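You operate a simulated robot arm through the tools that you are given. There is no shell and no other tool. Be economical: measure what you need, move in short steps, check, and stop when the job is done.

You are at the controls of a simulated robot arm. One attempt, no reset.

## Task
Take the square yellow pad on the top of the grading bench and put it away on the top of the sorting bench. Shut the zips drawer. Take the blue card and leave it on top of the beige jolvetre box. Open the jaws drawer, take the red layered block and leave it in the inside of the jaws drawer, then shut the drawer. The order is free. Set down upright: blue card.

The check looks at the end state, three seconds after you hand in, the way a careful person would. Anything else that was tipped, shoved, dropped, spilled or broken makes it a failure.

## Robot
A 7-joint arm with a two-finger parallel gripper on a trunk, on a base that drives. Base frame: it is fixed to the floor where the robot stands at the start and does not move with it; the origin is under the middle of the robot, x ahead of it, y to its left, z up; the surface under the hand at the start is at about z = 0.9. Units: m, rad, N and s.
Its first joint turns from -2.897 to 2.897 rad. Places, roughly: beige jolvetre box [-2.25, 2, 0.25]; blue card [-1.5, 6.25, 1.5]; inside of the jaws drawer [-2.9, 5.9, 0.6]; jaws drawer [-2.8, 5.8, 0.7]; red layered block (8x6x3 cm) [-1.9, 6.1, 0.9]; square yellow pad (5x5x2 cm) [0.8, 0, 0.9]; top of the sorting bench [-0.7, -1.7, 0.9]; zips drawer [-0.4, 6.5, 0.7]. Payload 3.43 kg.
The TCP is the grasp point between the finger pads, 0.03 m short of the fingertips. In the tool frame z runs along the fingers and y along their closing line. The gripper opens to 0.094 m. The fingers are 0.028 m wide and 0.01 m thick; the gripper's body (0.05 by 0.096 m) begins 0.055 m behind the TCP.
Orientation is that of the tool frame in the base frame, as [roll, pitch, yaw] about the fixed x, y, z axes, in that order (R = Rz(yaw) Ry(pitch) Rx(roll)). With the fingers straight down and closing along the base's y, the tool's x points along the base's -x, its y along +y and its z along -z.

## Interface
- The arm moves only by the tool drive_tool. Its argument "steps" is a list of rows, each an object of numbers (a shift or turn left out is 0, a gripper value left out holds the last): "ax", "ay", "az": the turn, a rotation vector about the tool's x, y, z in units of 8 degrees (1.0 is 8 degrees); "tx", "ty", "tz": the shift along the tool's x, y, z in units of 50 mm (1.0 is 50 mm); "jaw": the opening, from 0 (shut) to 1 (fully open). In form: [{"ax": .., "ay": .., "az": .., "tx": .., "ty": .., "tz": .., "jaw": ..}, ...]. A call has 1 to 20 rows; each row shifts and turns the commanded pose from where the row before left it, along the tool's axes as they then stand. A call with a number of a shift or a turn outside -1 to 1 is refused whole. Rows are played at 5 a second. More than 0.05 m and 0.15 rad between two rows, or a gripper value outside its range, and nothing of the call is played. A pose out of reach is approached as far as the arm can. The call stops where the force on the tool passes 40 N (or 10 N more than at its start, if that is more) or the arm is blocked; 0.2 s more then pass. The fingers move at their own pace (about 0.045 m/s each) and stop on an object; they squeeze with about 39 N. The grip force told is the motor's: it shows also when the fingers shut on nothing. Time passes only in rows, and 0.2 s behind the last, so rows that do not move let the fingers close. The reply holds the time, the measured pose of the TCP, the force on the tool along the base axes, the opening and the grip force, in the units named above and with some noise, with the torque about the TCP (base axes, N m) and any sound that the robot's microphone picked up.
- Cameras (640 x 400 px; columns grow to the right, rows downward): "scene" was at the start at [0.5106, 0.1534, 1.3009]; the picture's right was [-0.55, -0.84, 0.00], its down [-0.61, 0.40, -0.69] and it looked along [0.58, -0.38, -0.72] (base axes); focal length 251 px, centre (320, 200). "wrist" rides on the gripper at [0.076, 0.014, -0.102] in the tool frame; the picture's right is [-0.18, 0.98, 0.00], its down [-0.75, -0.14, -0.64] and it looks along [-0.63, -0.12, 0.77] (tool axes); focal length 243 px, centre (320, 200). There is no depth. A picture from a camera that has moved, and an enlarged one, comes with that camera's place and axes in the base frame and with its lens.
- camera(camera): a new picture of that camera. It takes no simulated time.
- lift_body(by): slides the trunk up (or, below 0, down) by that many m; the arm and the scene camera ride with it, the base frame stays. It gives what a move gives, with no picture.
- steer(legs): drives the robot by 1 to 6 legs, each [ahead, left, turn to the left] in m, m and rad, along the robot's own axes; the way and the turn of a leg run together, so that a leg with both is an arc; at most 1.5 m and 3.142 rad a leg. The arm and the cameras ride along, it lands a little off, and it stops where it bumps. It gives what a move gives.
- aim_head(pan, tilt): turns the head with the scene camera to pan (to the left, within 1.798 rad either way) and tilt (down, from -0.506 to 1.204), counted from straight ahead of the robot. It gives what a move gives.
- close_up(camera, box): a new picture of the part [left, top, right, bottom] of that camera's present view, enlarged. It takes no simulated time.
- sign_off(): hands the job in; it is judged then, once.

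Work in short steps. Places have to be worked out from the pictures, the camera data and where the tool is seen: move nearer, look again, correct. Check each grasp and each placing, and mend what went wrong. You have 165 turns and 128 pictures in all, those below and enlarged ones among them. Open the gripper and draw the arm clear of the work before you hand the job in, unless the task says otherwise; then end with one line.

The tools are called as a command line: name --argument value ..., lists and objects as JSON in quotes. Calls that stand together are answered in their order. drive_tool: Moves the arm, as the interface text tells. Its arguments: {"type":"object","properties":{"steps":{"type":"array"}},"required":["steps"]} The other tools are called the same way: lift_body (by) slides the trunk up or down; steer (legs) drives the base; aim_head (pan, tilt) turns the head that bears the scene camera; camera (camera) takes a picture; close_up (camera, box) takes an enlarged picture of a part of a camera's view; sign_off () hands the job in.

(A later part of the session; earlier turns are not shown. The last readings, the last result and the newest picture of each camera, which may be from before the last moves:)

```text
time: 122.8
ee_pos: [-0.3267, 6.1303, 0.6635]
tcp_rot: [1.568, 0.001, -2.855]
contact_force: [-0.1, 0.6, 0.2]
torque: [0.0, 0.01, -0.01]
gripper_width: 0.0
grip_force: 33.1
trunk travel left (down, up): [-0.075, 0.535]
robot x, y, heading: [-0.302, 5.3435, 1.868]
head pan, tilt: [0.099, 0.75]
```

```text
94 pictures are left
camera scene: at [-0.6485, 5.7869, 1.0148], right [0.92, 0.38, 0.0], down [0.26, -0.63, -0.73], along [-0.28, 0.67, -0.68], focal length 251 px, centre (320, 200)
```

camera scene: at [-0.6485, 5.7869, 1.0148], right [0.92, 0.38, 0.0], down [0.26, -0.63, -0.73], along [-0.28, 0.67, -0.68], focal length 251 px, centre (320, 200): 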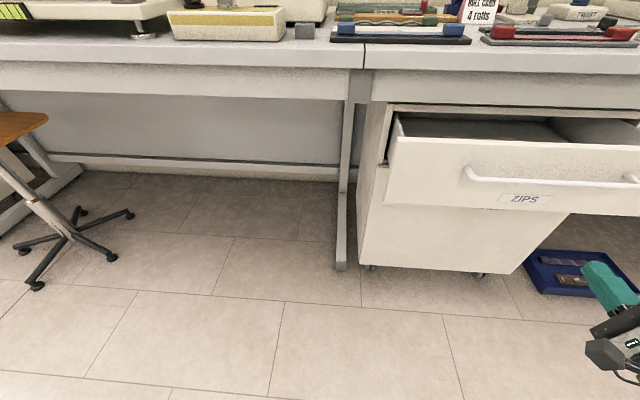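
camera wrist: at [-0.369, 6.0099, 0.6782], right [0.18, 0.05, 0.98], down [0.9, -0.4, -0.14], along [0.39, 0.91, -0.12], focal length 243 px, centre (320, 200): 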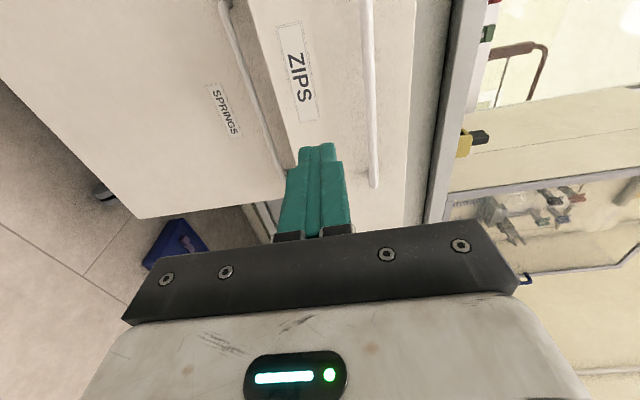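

The fingertip is lined up with the drawer face between the label and handle. I'll drive the base 0.2 ahead, then push with the arm.

steer --legs '[[0.18, 0, 0]]'

drive_tool --steps '[{"tz": 0.4}, {"tz": 0.4}, {"tz": 0.4}, {"tz": 0.4}, {"tz": 0.4}, {"tz": 0.4}, {"tz": 0.4}]'

camera --camera "scene"

```text
time: 124.1
ee_pos: [-0.387, 6.1762, 0.6561]
tcp_rot: [1.568, -0.001, -2.808]
contact_force: [-0.5, -0.8, 0.0]
torque: [-0.03, 0.01, -0.01]
gripper_width: 0.0
grip_force: 32.9
trunk travel left (down, up): [-0.075, 0.535]
robot x, y, heading: [-0.3294, 5.3919, 1.914]
head pan, tilt: [0.099, 0.75]
stopped in leg 1: the robot was blocked; the commanded pose is now the measured one
```

```text
time: 125.7
ee_pos: [-0.4327, 6.3091, 0.6567]
tcp_rot: [1.568, 0.001, -2.808]
contact_force: [0.3, -0.2, -0.5]
torque: [-0.03, 0.03, 0.01]
gripper_width: 0.0
grip_force: 33.1
trunk travel left (down, up): [-0.075, 0.535]
robot x, y, heading: [-0.3262, 5.3934, 1.91]
head pan, tilt: [0.099, 0.75]
```

```text
93 pictures are left
camera scene: at [-0.6941, 5.8194, 1.0058], right [0.9, 0.43, 0.0], down [0.29, -0.62, -0.73], along [-0.31, 0.66, -0.68], focal length 251 px, centre (320, 200)
```

scene: 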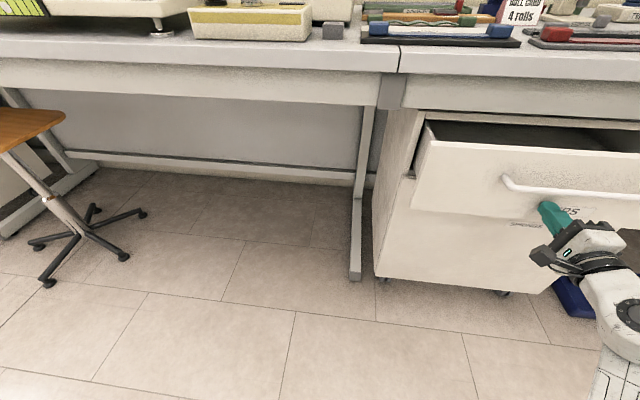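

The base was blocked after 5 cm, though the arm kept going freely and the drawer is being reached. I'll look to the right and down to see what the base met.

aim_head --pan -1.0 --tilt 0.9

camera --camera "scene"

aim_head --pan 1.3 --tilt 0.9

camera --camera "scene"

```text
time: 127.1
ee_pos: [-0.4323, 6.3081, 0.6573]
tcp_rot: [1.567, 0.001, -2.809]
contact_force: [-0.1, -0.8, -0.3]
torque: [0.01, -0.01, 0.02]
gripper_width: 0.0
grip_force: 32.9
trunk travel left (down, up): [-0.075, 0.535]
robot x, y, heading: [-0.3307, 5.3927, 1.91]
head pan, tilt: [-1.0, 0.901]
```

```text
92 pictures are left
camera scene: at [-0.6126, 5.8044, 0.9939], right [0.79, -0.61, 0.0], down [-0.48, -0.62, -0.62], along [0.38, 0.49, -0.78], focal length 251 px, centre (320, 200)
```

scene: 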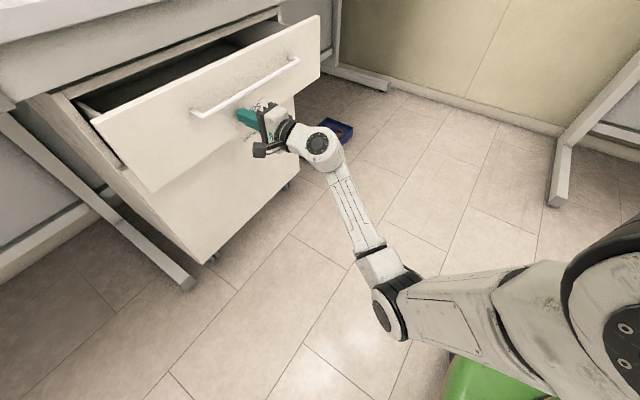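

```text
time: 129.2
ee_pos: [-0.4329, 6.3082, 0.6562]
tcp_rot: [1.567, 0.0, -2.808]
contact_force: [0.0, 0.8, -0.7]
torque: [0.0, 0.02, 0.02]
gripper_width: 0.0001
grip_force: 32.7
trunk travel left (down, up): [-0.075, 0.535]
robot x, y, heading: [-0.3245, 5.3902, 1.91]
head pan, tilt: [1.3, 0.901]
```

```text
91 pictures are left
camera scene: at [-0.734, 5.7392, 0.9939], right [-0.07, 1.0, 0.0], down [0.78, 0.06, -0.62], along [-0.62, -0.04, -0.78], focal length 251 px, centre (320, 200)
```

scene: 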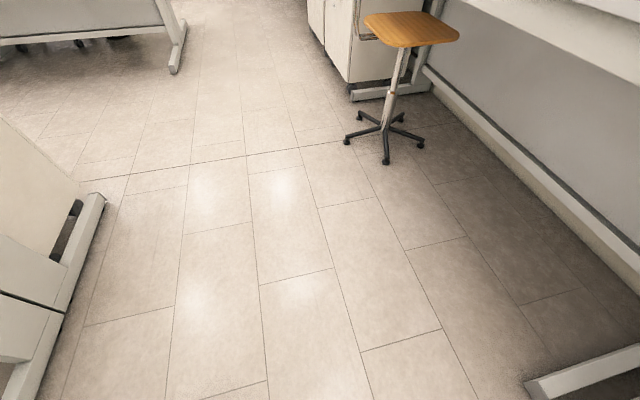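

Nothing visible obstructs, so I'll keep pushing with the arm and watch the forces.

drive_tool --steps '[{"tz": 0.4}, {"tz": 0.4}, {"tz": 0.4}]'

aim_head --pan -0.6 --tilt 0.7

camera --camera "scene"

```text
time: 130.0
ee_pos: [-0.4533, 6.3659, 0.6569]
tcp_rot: [1.566, -0.003, -2.808]
contact_force: [-0.2, 0.0, -0.3]
torque: [0.02, 0.01, 0.01]
gripper_width: 0.0001
grip_force: 33.3
trunk travel left (down, up): [-0.075, 0.535]
robot x, y, heading: [-0.3301, 5.3921, 1.908]
head pan, tilt: [1.3, 0.901]
```

```text
time: 131.9
ee_pos: [-0.4534, 6.3662, 0.6576]
tcp_rot: [1.568, 0.0, -2.808]
contact_force: [-0.7, -0.3, 0.5]
torque: [0.0, -0.04, -0.02]
gripper_width: 0.0
grip_force: 32.7
trunk travel left (down, up): [-0.075, 0.535]
robot x, y, heading: [-0.3296, 5.3917, 1.91]
head pan, tilt: [-0.6, 0.7]
```

```text
90 pictures are left
camera scene: at [-0.637, 5.8267, 1.01], right [0.97, -0.25, 0.0], down [-0.16, -0.62, -0.76], along [0.19, 0.74, -0.64], focal length 251 px, centre (320, 200)
```

scene: 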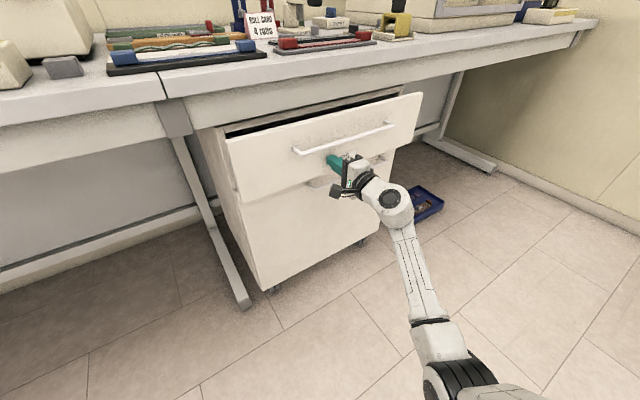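

The drawer is moving in. I'll continue pushing.

drive_tool --steps '[{"tz": 0.3}, {"tz": 0.3}, {"tz": 0.3}, {"tz": 0.3}]'

camera --camera "scene"

```text
time: 132.9
ee_pos: [-0.4725, 6.4226, 0.6579]
tcp_rot: [1.565, 0.001, -2.809]
contact_force: [0.3, 1.1, -0.2]
torque: [0.0, 0.01, 0.0]
gripper_width: 0.0
grip_force: 33.3
trunk travel left (down, up): [-0.075, 0.535]
robot x, y, heading: [-0.3253, 5.3946, 1.916]
head pan, tilt: [-0.6, 0.7]
```

```text
89 pictures are left
camera scene: at [-0.6372, 5.8267, 1.0101], right [0.97, -0.25, 0.0], down [-0.16, -0.62, -0.76], along [0.19, 0.74, -0.64], focal length 251 px, centre (320, 200)
```

scene: 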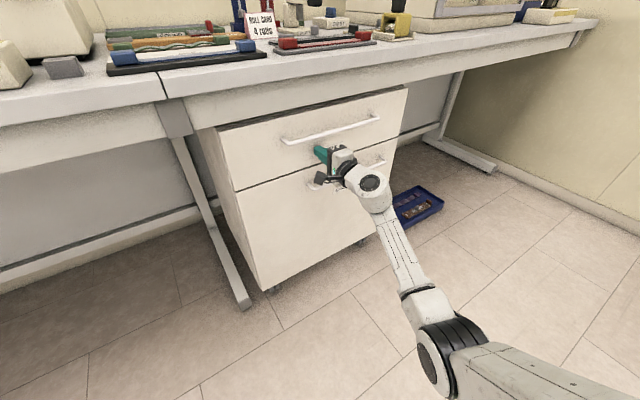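

It looks nearly flush. I'll push until I feel the stop.

drive_tool --steps '[{"tz": 0.15}, {"tz": 0.15}, {"tz": 0.15}, {"tz": 0.15}]'

close_up --camera "scene" --box '[180, 70, 460, 245]'

```text
time: 133.2
ee_pos: [-0.4737, 6.4229, 0.6579]
tcp_rot: [1.566, 0.0, -2.806]
contact_force: [1.7, -11.1, 2.9]
torque: [0.05, -0.06, -0.11]
gripper_width: 0.0
grip_force: 32.8
trunk travel left (down, up): [-0.075, 0.535]
robot x, y, heading: [-0.328, 5.3908, 1.911]
head pan, tilt: [-0.6, 0.7]
stopped in row 1: the force on the tool passed its limit at 59 N (the readings are from after the stop); the commanded pose is now the measured one
```

```text
2.29 times, centred on (320, 158) of scene
camera zoom: at [-0.6371, 5.826, 1.0102], right [0.97, -0.25, 0.0], down [-0.16, -0.62, -0.77], along [0.19, 0.74, -0.64], focal length 573 px, centre (320, 297)
```

zoom: 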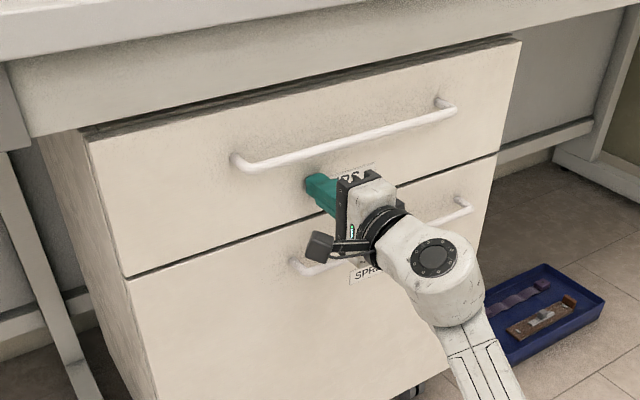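

ZIPS is fully closed (firm stop felt). I'll withdraw the tool straight back.

drive_tool --steps '[{"tz": -1}, {"tz": -1}, {"tz": -1}, {"tz": -1}, {"tz": -1}, {"tz": -1}, {"tz": -1}, {"tz": -1}]'

steer --legs '[[-0.1, 0, -0.05], [0, 1.3, 0]]'

camera --camera "scene"

```text
time: 135.0
ee_pos: [-0.3404, 6.0461, 0.6553]
tcp_rot: [1.567, 0.002, -2.806]
contact_force: [-0.1, 0.2, -0.1]
torque: [0.01, -0.03, -0.03]
gripper_width: 0.0005
grip_force: 32.9
trunk travel left (down, up): [-0.075, 0.535]
robot x, y, heading: [-0.3254, 5.391, 1.919]
head pan, tilt: [-0.6, 0.7]
```

```text
time: 136.5
ee_pos: [-0.286, 5.9551, 0.654]
tcp_rot: [1.568, 0.001, -2.832]
contact_force: [0.2, 0.4, -1.0]
torque: [-0.01, 0.01, -0.01]
gripper_width: 0.0
grip_force: 32.8
trunk travel left (down, up): [-0.075, 0.535]
robot x, y, heading: [-0.2914, 5.3004, 1.885]
head pan, tilt: [-0.6, 0.7]
stopped in leg 2: the robot was blocked; the commanded pose is now the measured one
```

```text
87 pictures are left
camera scene: at [-0.588, 5.7441, 1.0103], right [0.96, -0.28, 0.0], down [-0.18, -0.62, -0.76], along [0.21, 0.73, -0.65], focal length 251 px, centre (320, 200)
```

scene: 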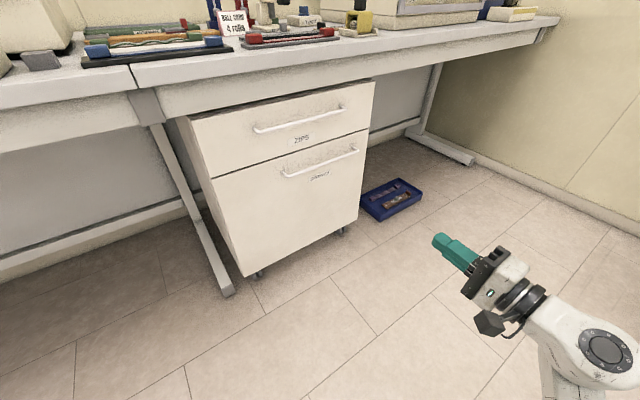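

Blocked again; I suspect the low elbow is touching the robot's own base. I'll raise the trunk and try again.

lift_body --by 0.3

steer --legs '[[0, 0.3, 0]]'

aim_head --pan -1.4 --tilt 1.0

camera --camera "scene"

```text
time: 139.5
ee_pos: [-0.287, 5.9531, 0.9559]
tcp_rot: [1.568, 0.001, -2.836]
contact_force: [0.2, -0.2, 0.5]
torque: [-0.02, 0.0, 0.01]
gripper_width: 0.0001
grip_force: 32.9
trunk travel left (down, up): [-0.375, 0.235]
robot x, y, heading: [-0.2887, 5.2984, 1.883]
head pan, tilt: [-0.6, 0.7]
```

```text
time: 141.4
ee_pos: [-0.5164, 5.9193, 0.9432]
tcp_rot: [1.58, -0.016, -2.822]
contact_force: [0.7, 2.8, -1.6]
torque: [0.12, 0.04, 0.21]
gripper_width: 0.0002
grip_force: 32.9
trunk travel left (down, up): [-0.375, 0.235]
robot x, y, heading: [-0.5269, 5.2428, 1.892]
head pan, tilt: [-0.6, 0.7]
stopped in leg 1: the robot was blocked; the commanded pose is now the measured one
```

```text
time: 142.6
ee_pos: [-0.5301, 5.9001, 0.9537]
tcp_rot: [1.567, -0.003, -2.82]
contact_force: [0.0, 0.7, 0.7]
torque: [-0.04, 0.0, -0.01]
gripper_width: 0.0003
grip_force: 33.1
trunk travel left (down, up): [-0.375, 0.235]
robot x, y, heading: [-0.5308, 5.2463, 1.897]
head pan, tilt: [-1.4, 1.0]
```

```text
86 pictures are left
camera scene: at [-0.7915, 5.6368, 1.2867], right [0.48, -0.88, 0.0], down [-0.74, -0.4, -0.54], along [0.47, 0.26, -0.84], focal length 251 px, centre (320, 200)
```

scene: 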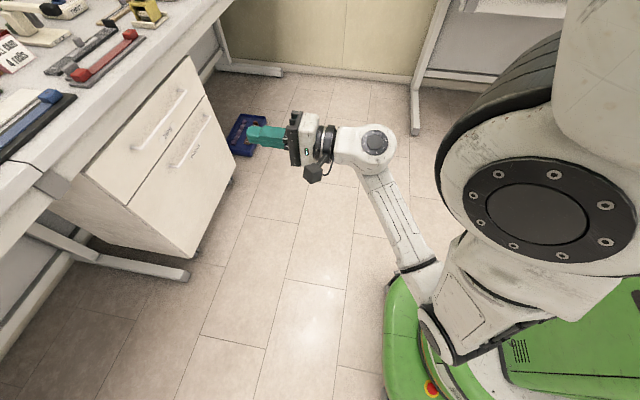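

The base rear seems to have touched the island's foot rail behind me. I'll move ahead 0.12 to get clear and then strafe left.

steer --legs '[[0.13, 0, -0.02], [0, 0.6, 0]]'

aim_head --pan 1.5 --tilt 0.7

camera --camera "scene"

```text
time: 146.8
ee_pos: [-1.1323, 5.8426, 0.9543]
tcp_rot: [1.567, -0.002, -2.835]
contact_force: [-0.3, -0.7, 0.3]
torque: [0.0, 0.01, -0.03]
gripper_width: 0.0
grip_force: 33.0
trunk travel left (down, up): [-0.375, 0.235]
robot x, y, heading: [-1.1392, 5.1874, 1.881]
head pan, tilt: [-1.4, 1.0]
```

```text
time: 149.4
ee_pos: [-1.1335, 5.8421, 0.9539]
tcp_rot: [1.568, -0.002, -2.834]
contact_force: [0.1, -0.4, -0.1]
torque: [-0.03, 0.01, -0.01]
gripper_width: 0.0
grip_force: 33.2
trunk travel left (down, up): [-0.375, 0.235]
robot x, y, heading: [-1.1435, 5.1871, 1.88]
head pan, tilt: [1.499, 0.7]
```

```text
85 pictures are left
camera scene: at [-1.5421, 5.5315, 1.3101], right [-0.24, 0.97, 0.0], down [0.63, 0.15, -0.76], along [-0.74, -0.18, -0.64], focal length 251 px, centre (320, 200)
```

scene: 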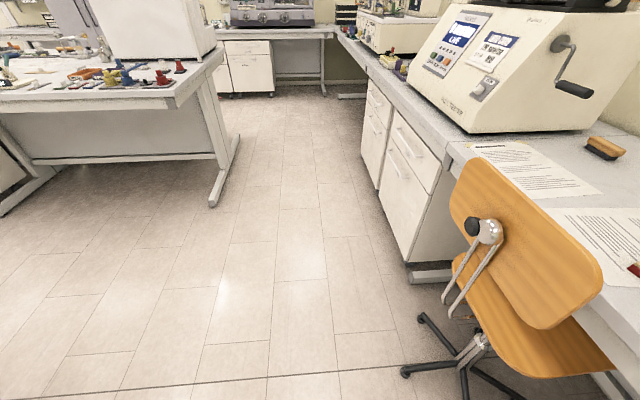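

Clear now. The JAWS handle is near (-2.77, 5.70, 0.72), left of the chair. I'll strafe left about 1.0 m so I stand in the aisle, leaving room to pull backward.

steer --legs '[[0, 1.04, 0]]'

aim_head --pan 0.5 --tilt 0.6

camera --camera "scene"

camera --camera "wrist"

```text
time: 154.7
ee_pos: [-2.1251, 5.521, 0.9542]
tcp_rot: [1.567, -0.001, -2.825]
contact_force: [-0.4, 0.5, -0.5]
torque: [0.0, 0.0, 0.01]
gripper_width: 0.0
grip_force: 32.8
trunk travel left (down, up): [-0.375, 0.235]
robot x, y, heading: [-2.1268, 4.8681, 1.896]
head pan, tilt: [1.499, 0.7]
```

```text
time: 156.0
ee_pos: [-2.1249, 5.522, 0.9548]
tcp_rot: [1.567, -0.001, -2.826]
contact_force: [0.4, 0.8, 0.2]
torque: [0.01, 0.03, 0.03]
gripper_width: 0.0
grip_force: 33.1
trunk travel left (down, up): [-0.375, 0.235]
robot x, y, heading: [-2.1271, 4.8678, 1.891]
head pan, tilt: [0.499, 0.6]
```

```text
84 pictures are left
camera scene: at [-2.5139, 5.288, 1.3187], right [0.68, 0.73, 0.0], down [0.41, -0.39, -0.82], along [-0.6, 0.56, -0.57], focal length 251 px, centre (320, 200)
```

scene: 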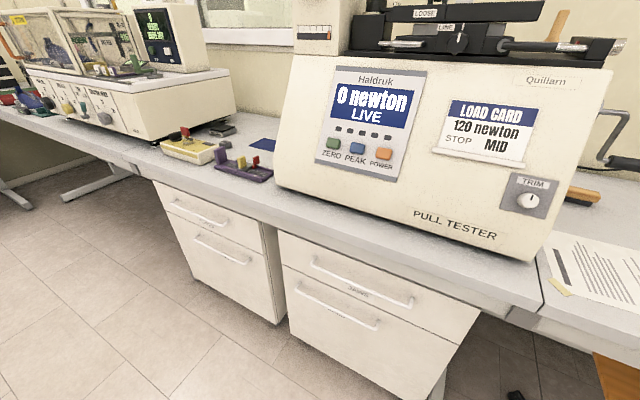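

```text
83 pictures are left
camera wrist: at [-2.1645, 5.4004, 0.9689], right [0.18, 0.05, 0.98], down [0.92, -0.38, -0.14], along [0.36, 0.92, -0.12], focal length 243 px, centre (320, 200)
```

wrist: 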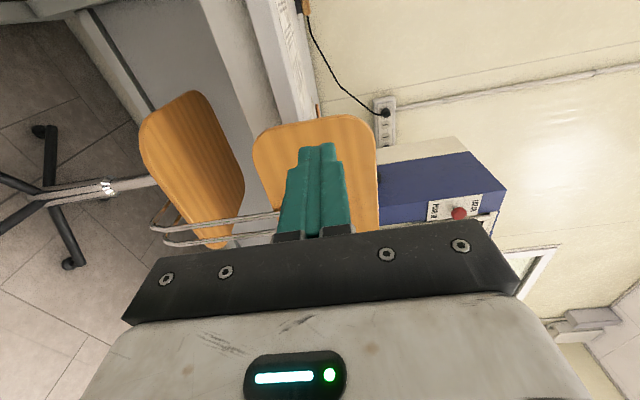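

The JAWS handle measures at (-2.78, 5.69, 0.71), with the bench angle about 19.5°. I'll lower the trunk to handle height and move the tool left 0.56, opening the jaws.

lift_body --by -0.24

drive_tool --steps '[{"tx": 0.8, "jaw": 0.5}, {"tx": 0.8}, {"tx": 0.8}, {"tx": 0.8}, {"tx": 0.8}, {"tx": 0.8}, {"tx": 0.8}, {"tx": 0.8}, {"tx": 0.8}, {"tx": 0.8}, {"tx": 0.8}, {"tx": 0.8}, {"tx": 0.8}, {"tx": 0.8}]'

camera --camera "wrist"

```text
time: 158.5
ee_pos: [-2.126, 5.5226, 0.7157]
tcp_rot: [1.567, -0.002, -2.826]
contact_force: [-0.2, -0.2, -0.1]
torque: [-0.01, -0.01, 0.01]
gripper_width: 0.0
grip_force: 32.6
trunk travel left (down, up): [-0.135, 0.475]
robot x, y, heading: [-2.1246, 4.8684, 1.894]
head pan, tilt: [0.499, 0.6]
```

```text
time: 161.5
ee_pos: [-2.6582, 5.3502, 0.7156]
tcp_rot: [1.568, -0.001, -2.828]
contact_force: [-0.3, -0.3, -0.1]
torque: [0.03, -0.02, 0.0]
gripper_width: 0.047
grip_force: 0.2
trunk travel left (down, up): [-0.135, 0.475]
robot x, y, heading: [-2.1275, 4.8674, 1.894]
head pan, tilt: [0.499, 0.6]
```

```text
82 pictures are left
camera wrist: at [-2.6975, 5.2276, 0.7295], right [0.18, 0.05, 0.98], down [0.91, -0.38, -0.14], along [0.36, 0.92, -0.12], focal length 243 px, centre (320, 200)
```

wrist: 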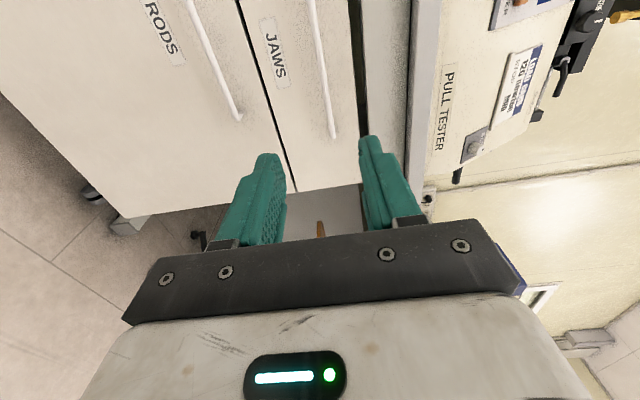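

Aligned: handle right end triangulates to z≈0.713. I'll drive base ahead 0.12, then advance the arm until the bar is between the pads.

steer --legs '[[0.12, 0, 0]]'

drive_tool --steps '[{"tz": 0.6}, {"tz": 0.6}, {"tz": 0.6}, {"tz": 0.6}, {"tz": 0.6}]'

camera --camera "wrist"

camera --camera "scene"

```text
time: 162.7
ee_pos: [-2.6946, 5.4628, 0.7147]
tcp_rot: [1.566, 0.0, -2.825]
contact_force: [0.3, -0.2, 0.1]
torque: [0.0, 0.03, -0.02]
gripper_width: 0.0472
grip_force: 0.0
trunk travel left (down, up): [-0.135, 0.475]
robot x, y, heading: [-2.1656, 4.9817, 1.895]
head pan, tilt: [0.499, 0.6]
```

```text
time: 163.9
ee_pos: [-2.743, 5.604, 0.7158]
tcp_rot: [1.567, -0.001, -2.826]
contact_force: [-0.6, -0.5, -0.3]
torque: [-0.03, 0.0, 0.0]
gripper_width: 0.0471
grip_force: 0.1
trunk travel left (down, up): [-0.135, 0.475]
robot x, y, heading: [-2.1641, 4.9782, 1.893]
head pan, tilt: [0.499, 0.6]
```

```text
81 pictures are left
camera wrist: at [-2.7814, 5.4831, 0.7298], right [0.18, 0.05, 0.98], down [0.92, -0.38, -0.14], along [0.36, 0.93, -0.12], focal length 243 px, centre (320, 200)
```

wrist: 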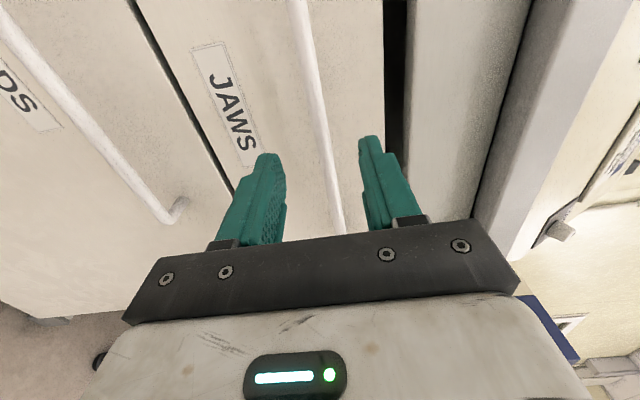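

```text
80 pictures are left
camera scene: at [-2.552, 5.4013, 1.0787], right [0.68, 0.73, 0.0], down [0.41, -0.39, -0.83], along [-0.6, 0.56, -0.56], focal length 251 px, centre (320, 200)
```

scene: 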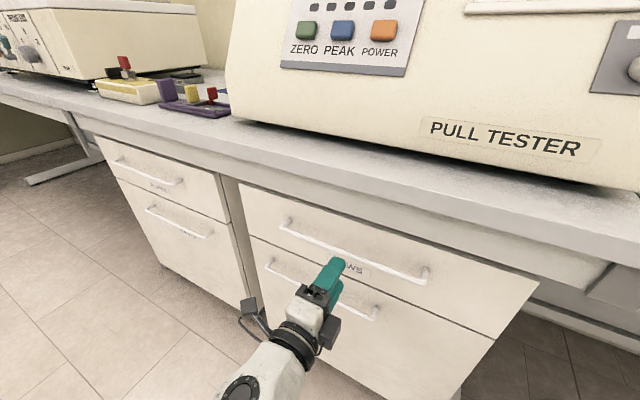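

The bar lies centred between the fingers, about 9 cm ahead. I'll advance and close.

drive_tool --steps '[{"tz": 0.5}, {"tz": 0.5}, {"tz": 0.5}, {"tz": 0.15}]'

camera --camera "wrist"

close_up --camera "scene" --box '[240, 180, 480, 330]'

```text
time: 164.9
ee_pos: [-2.7658, 5.6779, 0.7158]
tcp_rot: [1.568, -0.002, -2.826]
contact_force: [4.9, -7.5, -0.7]
torque: [-0.25, -0.13, -0.01]
gripper_width: 0.0468
grip_force: 0.0
trunk travel left (down, up): [-0.135, 0.475]
robot x, y, heading: [-2.1659, 4.9796, 1.895]
head pan, tilt: [0.499, 0.6]
stopped in row 4: the force on the tool passed its limit at 58 N (the readings are from after the stop); the commanded pose is now the measured one
```

```text
79 pictures are left
camera wrist: at [-2.8064, 5.5568, 0.7296], right [0.18, 0.05, 0.98], down [0.91, -0.38, -0.14], along [0.36, 0.92, -0.12], focal length 243 px, centre (320, 200)
```

wrist: 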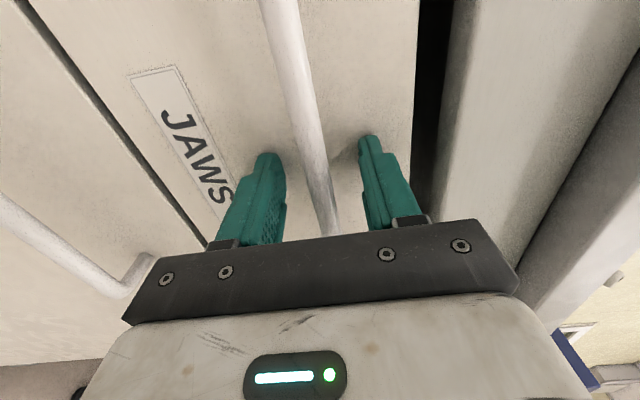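

```text
2.67 times, centred on (360, 255) of scene
camera zoom: at [-2.5519, 5.4008, 1.0788], right [0.68, 0.73, 0.0], down [0.41, -0.39, -0.83], along [-0.6, 0.56, -0.56], focal length 669 px, centre (213, 53)
```

zoom: 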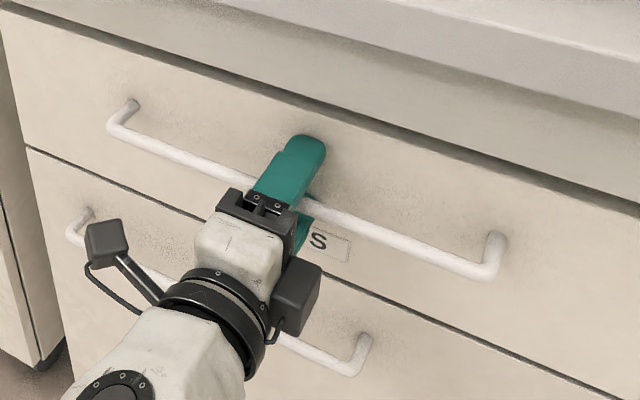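

The fingertips touch the face with the bar inside the fingers. I'll back off 1 cm and grip.

drive_tool --steps '[{"tz": -0.16}, {"jaw": 0}, {}, {}, {}]'

```text
time: 166.1
ee_pos: [-2.7644, 5.6699, 0.7176]
tcp_rot: [1.565, -0.003, -2.828]
contact_force: [-0.9, 3.4, 13.7]
torque: [0.06, -0.12, -0.17]
gripper_width: 0.0162
grip_force: 44.9
trunk travel left (down, up): [-0.135, 0.475]
robot x, y, heading: [-2.1667, 4.9795, 1.894]
head pan, tilt: [0.499, 0.6]
```

Bar gripped (16 mm). I'll pull straight back with the arm.

drive_tool --steps '[{"tz": -0.4}, {"tz": -0.4}, {"tz": -0.4}, {"tz": -0.4}, {"tz": -0.4}, {"tz": -0.4}, {"tz": -0.4}]'

camera --camera "scene"

```text
time: 167.7
ee_pos: [-2.7201, 5.5374, 0.7158]
tcp_rot: [1.564, -0.001, -2.826]
contact_force: [2.1, 2.1, 32.0]
torque: [0.1, -0.12, 1.0]
gripper_width: 0.0161
grip_force: 44.3
trunk travel left (down, up): [-0.135, 0.475]
robot x, y, heading: [-2.163, 4.978, 1.89]
head pan, tilt: [0.499, 0.6]
```

```text
77 pictures are left
camera scene: at [-2.5513, 5.4006, 1.0793], right [0.68, 0.73, 0.0], down [0.41, -0.39, -0.83], along [-0.6, 0.56, -0.56], focal length 251 px, centre (320, 200)
```

scene: 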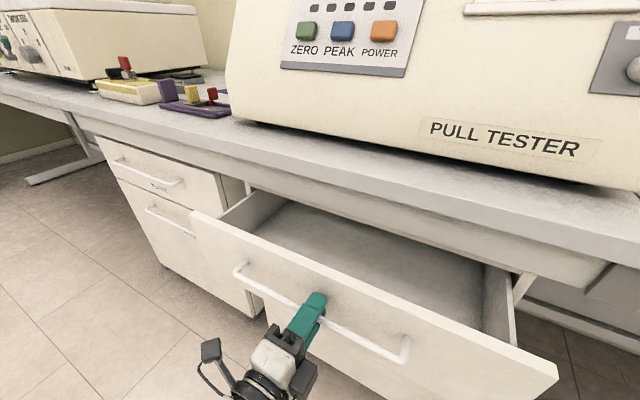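

The drawer is opening. I'll pull another 0.13 with the base.

steer --legs '[[-0.13, 0, 0]]'

camera --camera "scene"

```text
time: 168.9
ee_pos: [-2.6794, 5.4129, 0.7172]
tcp_rot: [1.563, -0.001, -2.826]
contact_force: [-2.4, 0.1, 32.7]
torque: [0.11, -0.14, -0.97]
gripper_width: 0.0164
grip_force: 45.2
trunk travel left (down, up): [-0.135, 0.475]
robot x, y, heading: [-2.1204, 4.8545, 1.892]
head pan, tilt: [0.499, 0.6]
```

```text
76 pictures are left
camera scene: at [-2.5108, 5.2761, 1.0792], right [0.68, 0.73, 0.0], down [0.41, -0.38, -0.83], along [-0.6, 0.56, -0.56], focal length 251 px, centre (320, 200)
```

scene: 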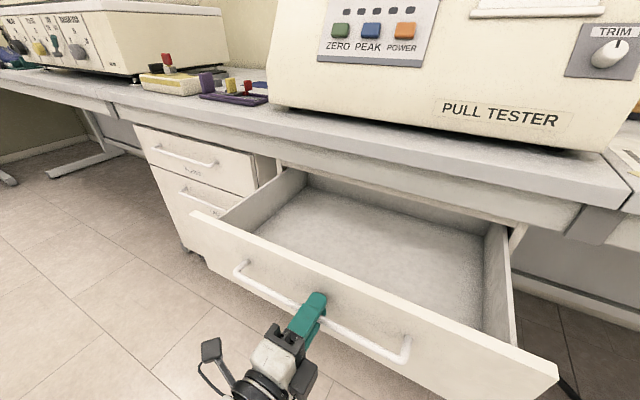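

Open about 0.27 m, plenty of room. I'll release, back the tool off, and raise the trunk.

drive_tool --steps '[{"jaw": 0.5}, {}, {}, {"tz": -0.6}, {"tz": -0.6}, {"tz": -0.4}, {"tx": -0.8}, {"tx": -0.8}, {"tx": -0.8}, {"tx": -0.8}, {"tx": -0.8}, {"tx": -0.8}, {"tx": -0.8}, {"tx": -0.8}]'

lift_body --by 0.45

aim_head --pan -0.2 --tilt 0.7

camera --camera "scene"

```text
time: 171.9
ee_pos: [-2.3501, 5.4348, 0.7144]
tcp_rot: [1.564, -0.003, -2.826]
contact_force: [-0.2, 0.1, 0.8]
torque: [-0.01, -0.01, -0.03]
gripper_width: 0.047
grip_force: 0.1
trunk travel left (down, up): [-0.135, 0.475]
robot x, y, heading: [-2.1216, 4.858, 1.892]
head pan, tilt: [0.499, 0.6]
```

```text
refused: 0.45 is not a number from -0.4 to 0.4
```

```text
time: 173.0
ee_pos: [-2.3519, 5.4352, 0.7152]
tcp_rot: [1.564, -0.002, -2.827]
contact_force: [-0.1, 0.0, -0.1]
torque: [0.0, -0.01, 0.0]
gripper_width: 0.047
grip_force: 0.0
trunk travel left (down, up): [-0.135, 0.475]
robot x, y, heading: [-2.1236, 4.8579, 1.893]
head pan, tilt: [-0.201, 0.7]
```

```text
75 pictures are left
camera scene: at [-2.4568, 5.3008, 1.0701], right [0.99, 0.12, 0.0], down [0.08, -0.64, -0.77], along [-0.09, 0.76, -0.64], focal length 251 px, centre (320, 200)
```

scene: 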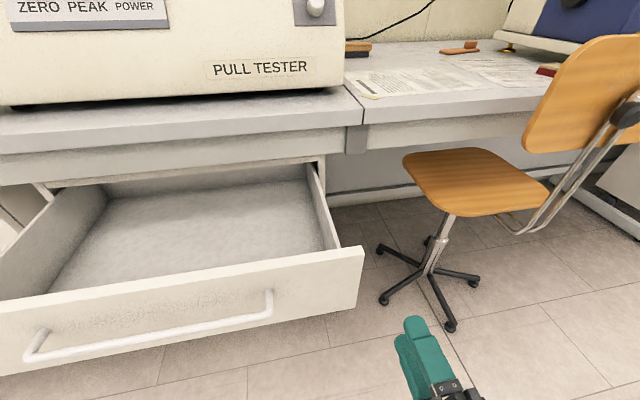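

Several small items are on the bench. The red one sits just behind the chair's backrest. I'll raise the trunk and look from above.

lift_body --by 0.4

aim_head --pan -0.3 --tilt 0.7

camera --camera "scene"

close_up --camera "scene" --box '[330, 110, 570, 260]'

```text
time: 176.8
ee_pos: [-2.3502, 5.4361, 1.1148]
tcp_rot: [1.564, -0.002, -2.828]
contact_force: [-0.6, -0.5, 0.0]
torque: [0.0, -0.02, -0.01]
gripper_width: 0.0469
grip_force: 0.1
trunk travel left (down, up): [-0.535, 0.075]
robot x, y, heading: [-2.1218, 4.8572, 1.889]
head pan, tilt: [-0.201, 0.7]
```

```text
time: 177.5
ee_pos: [-2.3502, 5.4354, 1.1146]
tcp_rot: [1.564, -0.003, -2.828]
contact_force: [-0.2, 1.0, 0.4]
torque: [0.0, -0.01, -0.04]
gripper_width: 0.0468
grip_force: 0.1
trunk travel left (down, up): [-0.535, 0.075]
robot x, y, heading: [-2.1254, 4.8566, 1.896]
head pan, tilt: [-0.3, 0.7]
```

```text
74 pictures are left
camera scene: at [-2.4484, 5.3014, 1.4701], right [1.0, 0.02, 0.0], down [0.01, -0.64, -0.76], along [-0.02, 0.76, -0.64], focal length 251 px, centre (320, 200)
```

scene: 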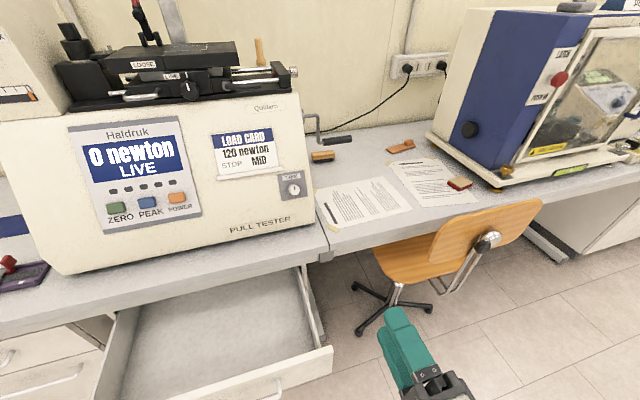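

```text
2.67 times, centred on (450, 185) of scene
camera zoom: at [-2.4484, 5.3014, 1.4701], right [1.0, 0.02, 0.0], down [0.01, -0.64, -0.76], along [-0.02, 0.76, -0.64], focal length 669 px, centre (-27, 240)
```

zoom: 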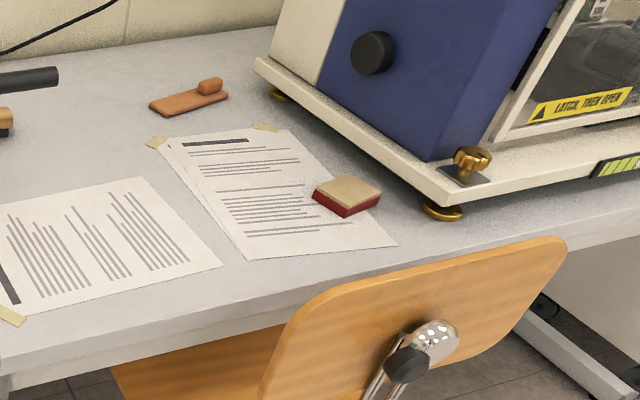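

The red layered block is at about (-1.95, 6.06, 0.93), long side near 33°. I'll shift the tool right/forward of the head, tilt it down again, and raise it.

drive_tool --steps '[{"tx": -1}, {"tx": -1}, {"tx": -1}, {"tx": -1}, {"tx": -1}, {"ax": 0.9375, "ty": 0.3}, {"ax": 0.9375, "ty": 0.3}, {"ax": 0.9375, "ty": 0.3}, {"ax": 0.9375}, {"ax": 0.9375}, {"ax": 0.9375}, {"ax": 0.9375}, {"ax": 0.9375}, {"ax": 0.9375}, {"ax": 0.9375}, {"ax": 0.9375}, {"ax": 0.9375}]'

```text
time: 181.1
ee_pos: [-2.1205, 5.5133, 1.1477]
tcp_rot: [3.061, -0.002, -2.865]
contact_force: [0.1, 0.4, -0.8]
torque: [0.03, 0.01, -0.03]
gripper_width: 0.047
grip_force: 0.1
out of reach, approached as far as the arm can: row 5, 6
trunk travel left (down, up): [-0.535, 0.075]
robot x, y, heading: [-2.1239, 4.8573, 1.886]
head pan, tilt: [-0.3, 0.7]
```

Now I'll finish the tilt, yaw to align with the block, raise a bit, and drive the base in front of the block.

drive_tool --steps '[{"ax": 0.575}, {"az": -0.7, "tz": -0.5}, {"az": -0.7, "tz": -0.5}, {"az": -0.74, "tz": -0.5}]'

steer --legs '[[0, -0.4, 0], [0.25, 0, 0]]'

camera --camera "wrist"

aim_head --pan -0.1 --tilt 0.8

camera --camera "scene"

```text
time: 182.1
ee_pos: [-2.1224, 5.513, 1.1313]
tcp_rot: [3.132, -0.002, -2.565]
contact_force: [0.1, 0.1, -0.1]
torque: [0.02, 0.01, -0.01]
gripper_width: 0.0471
grip_force: 0.0
out of reach, approached as far as the arm can: row 1, 2, 3, 4
trunk travel left (down, up): [-0.535, 0.075]
robot x, y, heading: [-2.124, 4.8611, 1.891]
head pan, tilt: [-0.3, 0.7]
```

```text
time: 186.0
ee_pos: [-1.8186, 5.8769, 1.1309]
tcp_rot: [3.134, -0.001, -2.568]
contact_force: [0.1, -0.1, 0.1]
torque: [0.01, -0.01, -0.02]
gripper_width: 0.0468
grip_force: 0.1
trunk travel left (down, up): [-0.535, 0.075]
robot x, y, heading: [-1.8244, 5.2229, 1.888]
head pan, tilt: [-0.3, 0.7]
```

```text
72 pictures are left
camera wrist: at [-1.8883, 5.8471, 1.2336], right [-0.38, 0.93, 0.01], down [0.71, 0.29, 0.64], along [0.59, 0.25, -0.77], focal length 243 px, centre (320, 200)
```

wrist: 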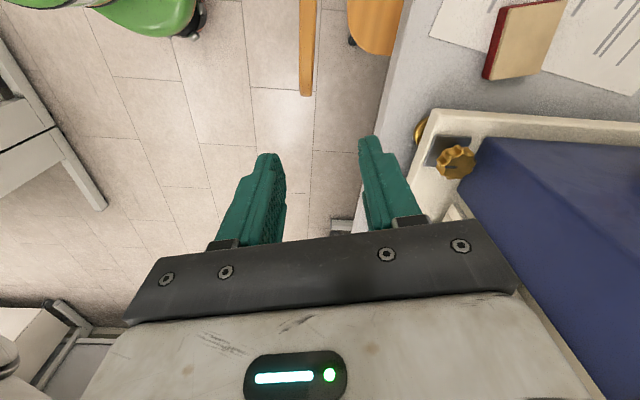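

```text
time: 186.8
ee_pos: [-1.8176, 5.8768, 1.1303]
tcp_rot: [3.135, -0.002, -2.57]
contact_force: [-0.8, -1.3, -0.2]
torque: [0.01, 0.01, 0.01]
gripper_width: 0.0467
grip_force: 0.1
trunk travel left (down, up): [-0.535, 0.075]
robot x, y, heading: [-1.8223, 5.2233, 1.892]
head pan, tilt: [-0.099, 0.799]
```

```text
71 pictures are left
camera scene: at [-2.1608, 5.6606, 1.4619], right [0.98, 0.22, 0.0], down [0.16, -0.7, -0.7], along [-0.15, 0.68, -0.72], focal length 251 px, centre (320, 200)
```

scene: 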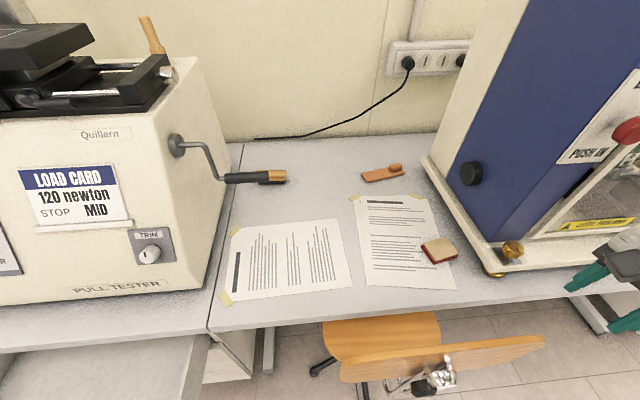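

Both cameras agree: block at (-1.946, 6.06), rotated ~31°, already matched by the tool yaw. I'll move over it with the fingers open.

drive_tool --steps '[{"ty": 0.9, "jaw": 1}, {"ty": 0.9, "tx": 0.17}, {"ty": 0.9}, {"ty": 0.9}, {"ty": 0.86}, {"tz": 0.6}, {"tz": 0.6}, {}]'

camera --camera "wrist"

close_up --camera "scene" --box '[320, 150, 560, 300]'

```text
time: 188.6
ee_pos: [-1.9603, 6.059, 1.0698]
tcp_rot: [3.134, 0.0, -2.55]
contact_force: [0.0, 0.2, 0.4]
torque: [0.0, 0.02, -0.01]
gripper_width: 0.0939
grip_force: 0.1
trunk travel left (down, up): [-0.535, 0.075]
robot x, y, heading: [-1.8202, 5.2242, 1.893]
head pan, tilt: [-0.099, 0.799]
```

```text
70 pictures are left
camera wrist: at [-2.0304, 6.028, 1.174], right [-0.39, 0.92, 0.01], down [0.71, 0.3, 0.64], along [0.59, 0.26, -0.77], focal length 243 px, centre (320, 200)
```

wrist: 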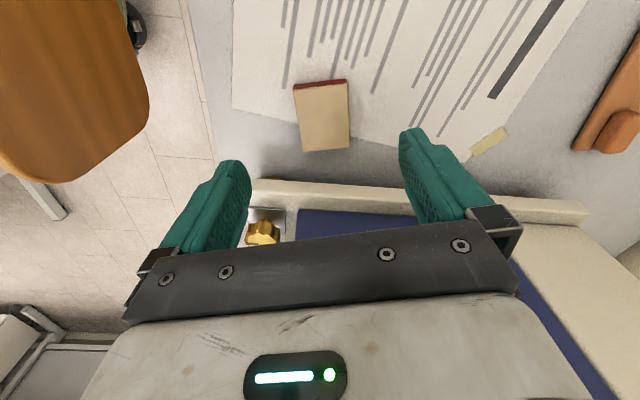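

```text
2.67 times, centred on (440, 225) of scene
camera zoom: at [-2.1685, 5.6599, 1.4611], right [0.97, 0.22, 0.0], down [0.16, -0.7, -0.7], along [-0.15, 0.68, -0.72], focal length 669 px, centre (0, 133)
```

zoom: 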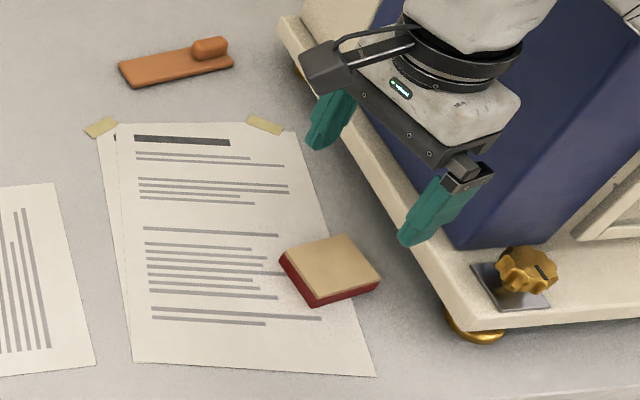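

Refined: block centre (-1.945, 6.071), angle ~29°. I'll make a small correction, descend and grip.

drive_tool --steps '[{"tx": -0.38, "ty": 0.03, "az": 0.5}, {"tz": 0.5}, {"tz": 0.8}, {"tz": 0.8}, {"tz": 0.4}, {"tz": 0.1}, {}]'

camera --camera "wrist"

```text
time: 190.4
ee_pos: [-1.9672, 6.0695, 0.9418]
tcp_rot: [3.132, -0.005, -2.592]
contact_force: [-0.1, 0.5, 0.1]
torque: [-0.01, 0.03, 0.01]
gripper_width: 0.0941
grip_force: 0.1
trunk travel left (down, up): [-0.535, 0.075]
robot x, y, heading: [-1.8208, 5.2288, 1.915]
head pan, tilt: [-0.099, 0.799]
stopped in row 7: the arm was blocked; the commanded pose is now the measured one
```

```text
68 pictures are left
camera wrist: at [-2.0372, 6.0408, 1.0452], right [-0.36, 0.93, 0.01], down [0.72, 0.27, 0.64], along [0.59, 0.23, -0.77], focal length 243 px, centre (320, 200)
```

wrist: 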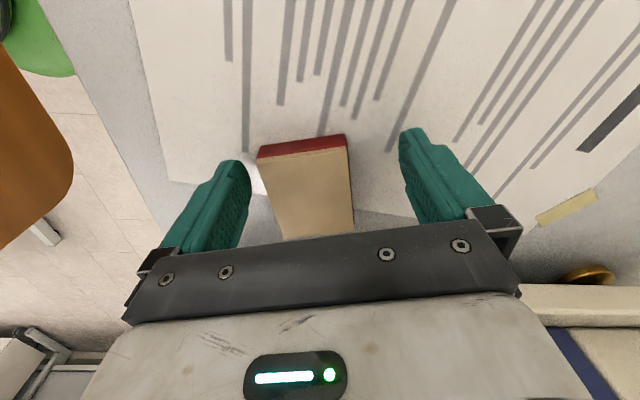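

The arm reported blocked and was nudged left, so something on my right (the tester?) may be touching the arm. I'll look before doing anything.

camera --camera "scene"

aim_head --pan -0.7 --tilt 0.7

camera --camera "scene"

```text
67 pictures are left
camera scene: at [-2.1754, 5.6546, 1.4604], right [0.97, 0.24, 0.0], down [0.17, -0.7, -0.7], along [-0.17, 0.68, -0.72], focal length 251 px, centre (320, 200)
```

scene: 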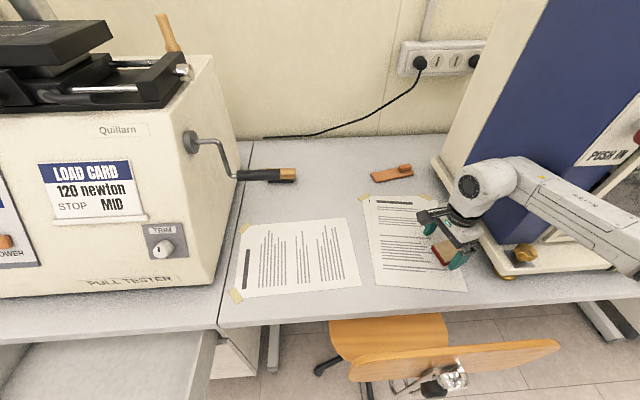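

```text
time: 191.4
ee_pos: [-1.9666, 6.0693, 0.9413]
tcp_rot: [3.133, -0.005, -2.594]
contact_force: [-0.5, -0.4, -0.1]
torque: [-0.02, -0.01, -0.02]
gripper_width: 0.094
grip_force: 0.0
trunk travel left (down, up): [-0.535, 0.075]
robot x, y, heading: [-1.8271, 5.2192, 1.915]
head pan, tilt: [-0.7, 0.7]
```

```text
66 pictures are left
camera scene: at [-2.1268, 5.6561, 1.4694], right [0.94, -0.35, 0.0], down [-0.22, -0.6, -0.77], along [0.27, 0.72, -0.64], focal length 251 px, centre (320, 200)
```

scene: 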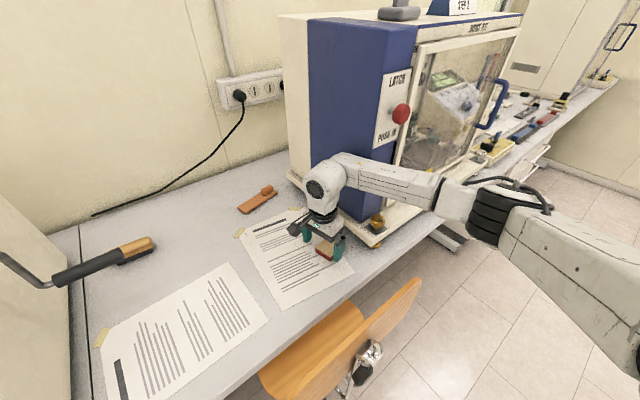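

The forearm comes in from the right and its wrist link brushed the tester's corner (the base yielded; the tester looks in place). The block is well between the fingers already, so I'll grip here, lift slightly, move left away from the tester, then rise.

drive_tool --steps '[{"jaw": 0}, {}, {}, {}, {}]'

camera --camera "wrist"

```text
time: 192.6
ee_pos: [-1.9655, 6.0686, 0.9432]
tcp_rot: [3.133, -0.005, -2.593]
contact_force: [0.0, -0.5, -0.1]
torque: [-0.04, 0.04, 0.01]
gripper_width: 0.0566
grip_force: 39.2
trunk travel left (down, up): [-0.535, 0.075]
robot x, y, heading: [-1.8225, 5.2245, 1.913]
head pan, tilt: [-0.7, 0.7]
```

```text
65 pictures are left
camera wrist: at [-2.0368, 6.0405, 1.0453], right [-0.36, 0.93, 0.01], down [0.72, 0.27, 0.64], along [0.59, 0.23, -0.77], focal length 243 px, centre (320, 200)
```

wrist: 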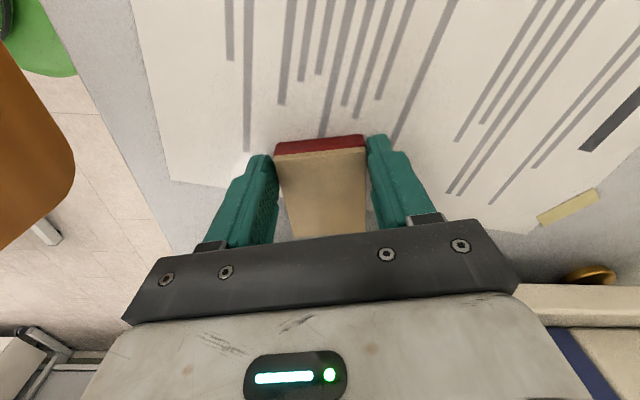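

Block gripped (57 mm). I'll lift with a slight leftward move away from the tester.

drive_tool --steps '[{"tz": -0.3}, {"tx": 0.5, "tz": -0.3}, {"tx": 0.5, "tz": -0.4}, {"tz": -0.8}, {"tz": -0.8}, {"tz": -0.8}, {"tz": -0.8}]'

camera --camera "scene"

```text
time: 194.2
ee_pos: [-2.0039, 6.0421, 1.1321]
tcp_rot: [3.125, -0.005, -2.598]
contact_force: [-0.9, 0.0, -0.8]
torque: [-0.01, 0.01, -0.01]
gripper_width: 0.056
grip_force: 38.4
out of reach, approached as far as the arm can: row 7
trunk travel left (down, up): [-0.535, 0.075]
robot x, y, heading: [-1.8239, 5.2186, 1.908]
head pan, tilt: [-0.7, 0.7]
```

```text
64 pictures are left
camera scene: at [-2.1243, 5.6566, 1.47], right [0.94, -0.35, 0.0], down [-0.23, -0.6, -0.76], along [0.27, 0.72, -0.64], focal length 251 px, centre (320, 200)
```

scene: 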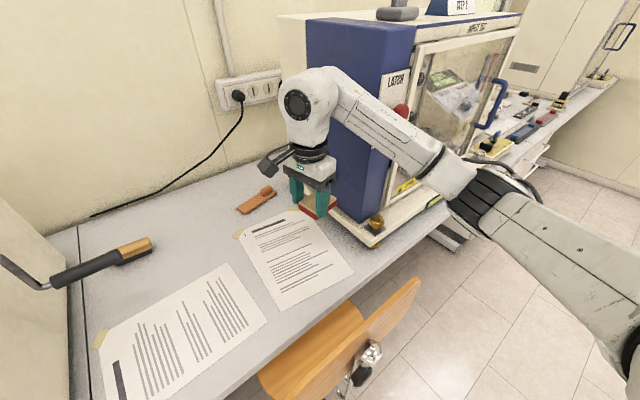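

The tester is undisturbed and the block is held. I'll back the base, then strafe left toward the open drawer.

steer --legs '[[-0.25, 0, 0], [0, 0.44, 0]]'

aim_head --pan 0.5 --tilt 0.9

camera --camera "scene"

```text
time: 198.3
ee_pos: [-2.3323, 5.66, 1.1337]
tcp_rot: [3.126, -0.004, -2.602]
contact_force: [0.0, -1.4, -1.0]
torque: [-0.03, 0.03, 0.02]
gripper_width: 0.0556
grip_force: 38.9
trunk travel left (down, up): [-0.535, 0.075]
robot x, y, heading: [-2.1541, 4.8437, 1.912]
head pan, tilt: [-0.7, 0.7]
```

```text
time: 199.7
ee_pos: [-2.3326, 5.6609, 1.1341]
tcp_rot: [3.126, -0.005, -2.601]
contact_force: [0.1, -0.9, -1.5]
torque: [-0.02, -0.01, -0.02]
gripper_width: 0.0555
grip_force: 38.8
trunk travel left (down, up): [-0.535, 0.075]
robot x, y, heading: [-2.158, 4.8427, 1.91]
head pan, tilt: [0.499, 0.901]
```

```text
63 pictures are left
camera scene: at [-2.5403, 5.2467, 1.4539], right [0.67, 0.74, 0.0], down [0.58, -0.53, -0.62], along [-0.46, 0.42, -0.78], focal length 251 px, centre (320, 200)
```

scene: 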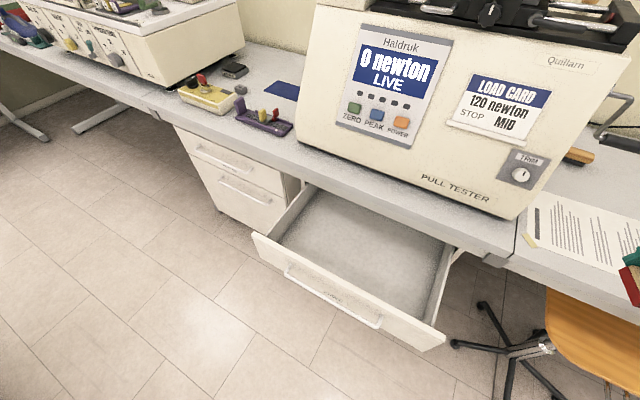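

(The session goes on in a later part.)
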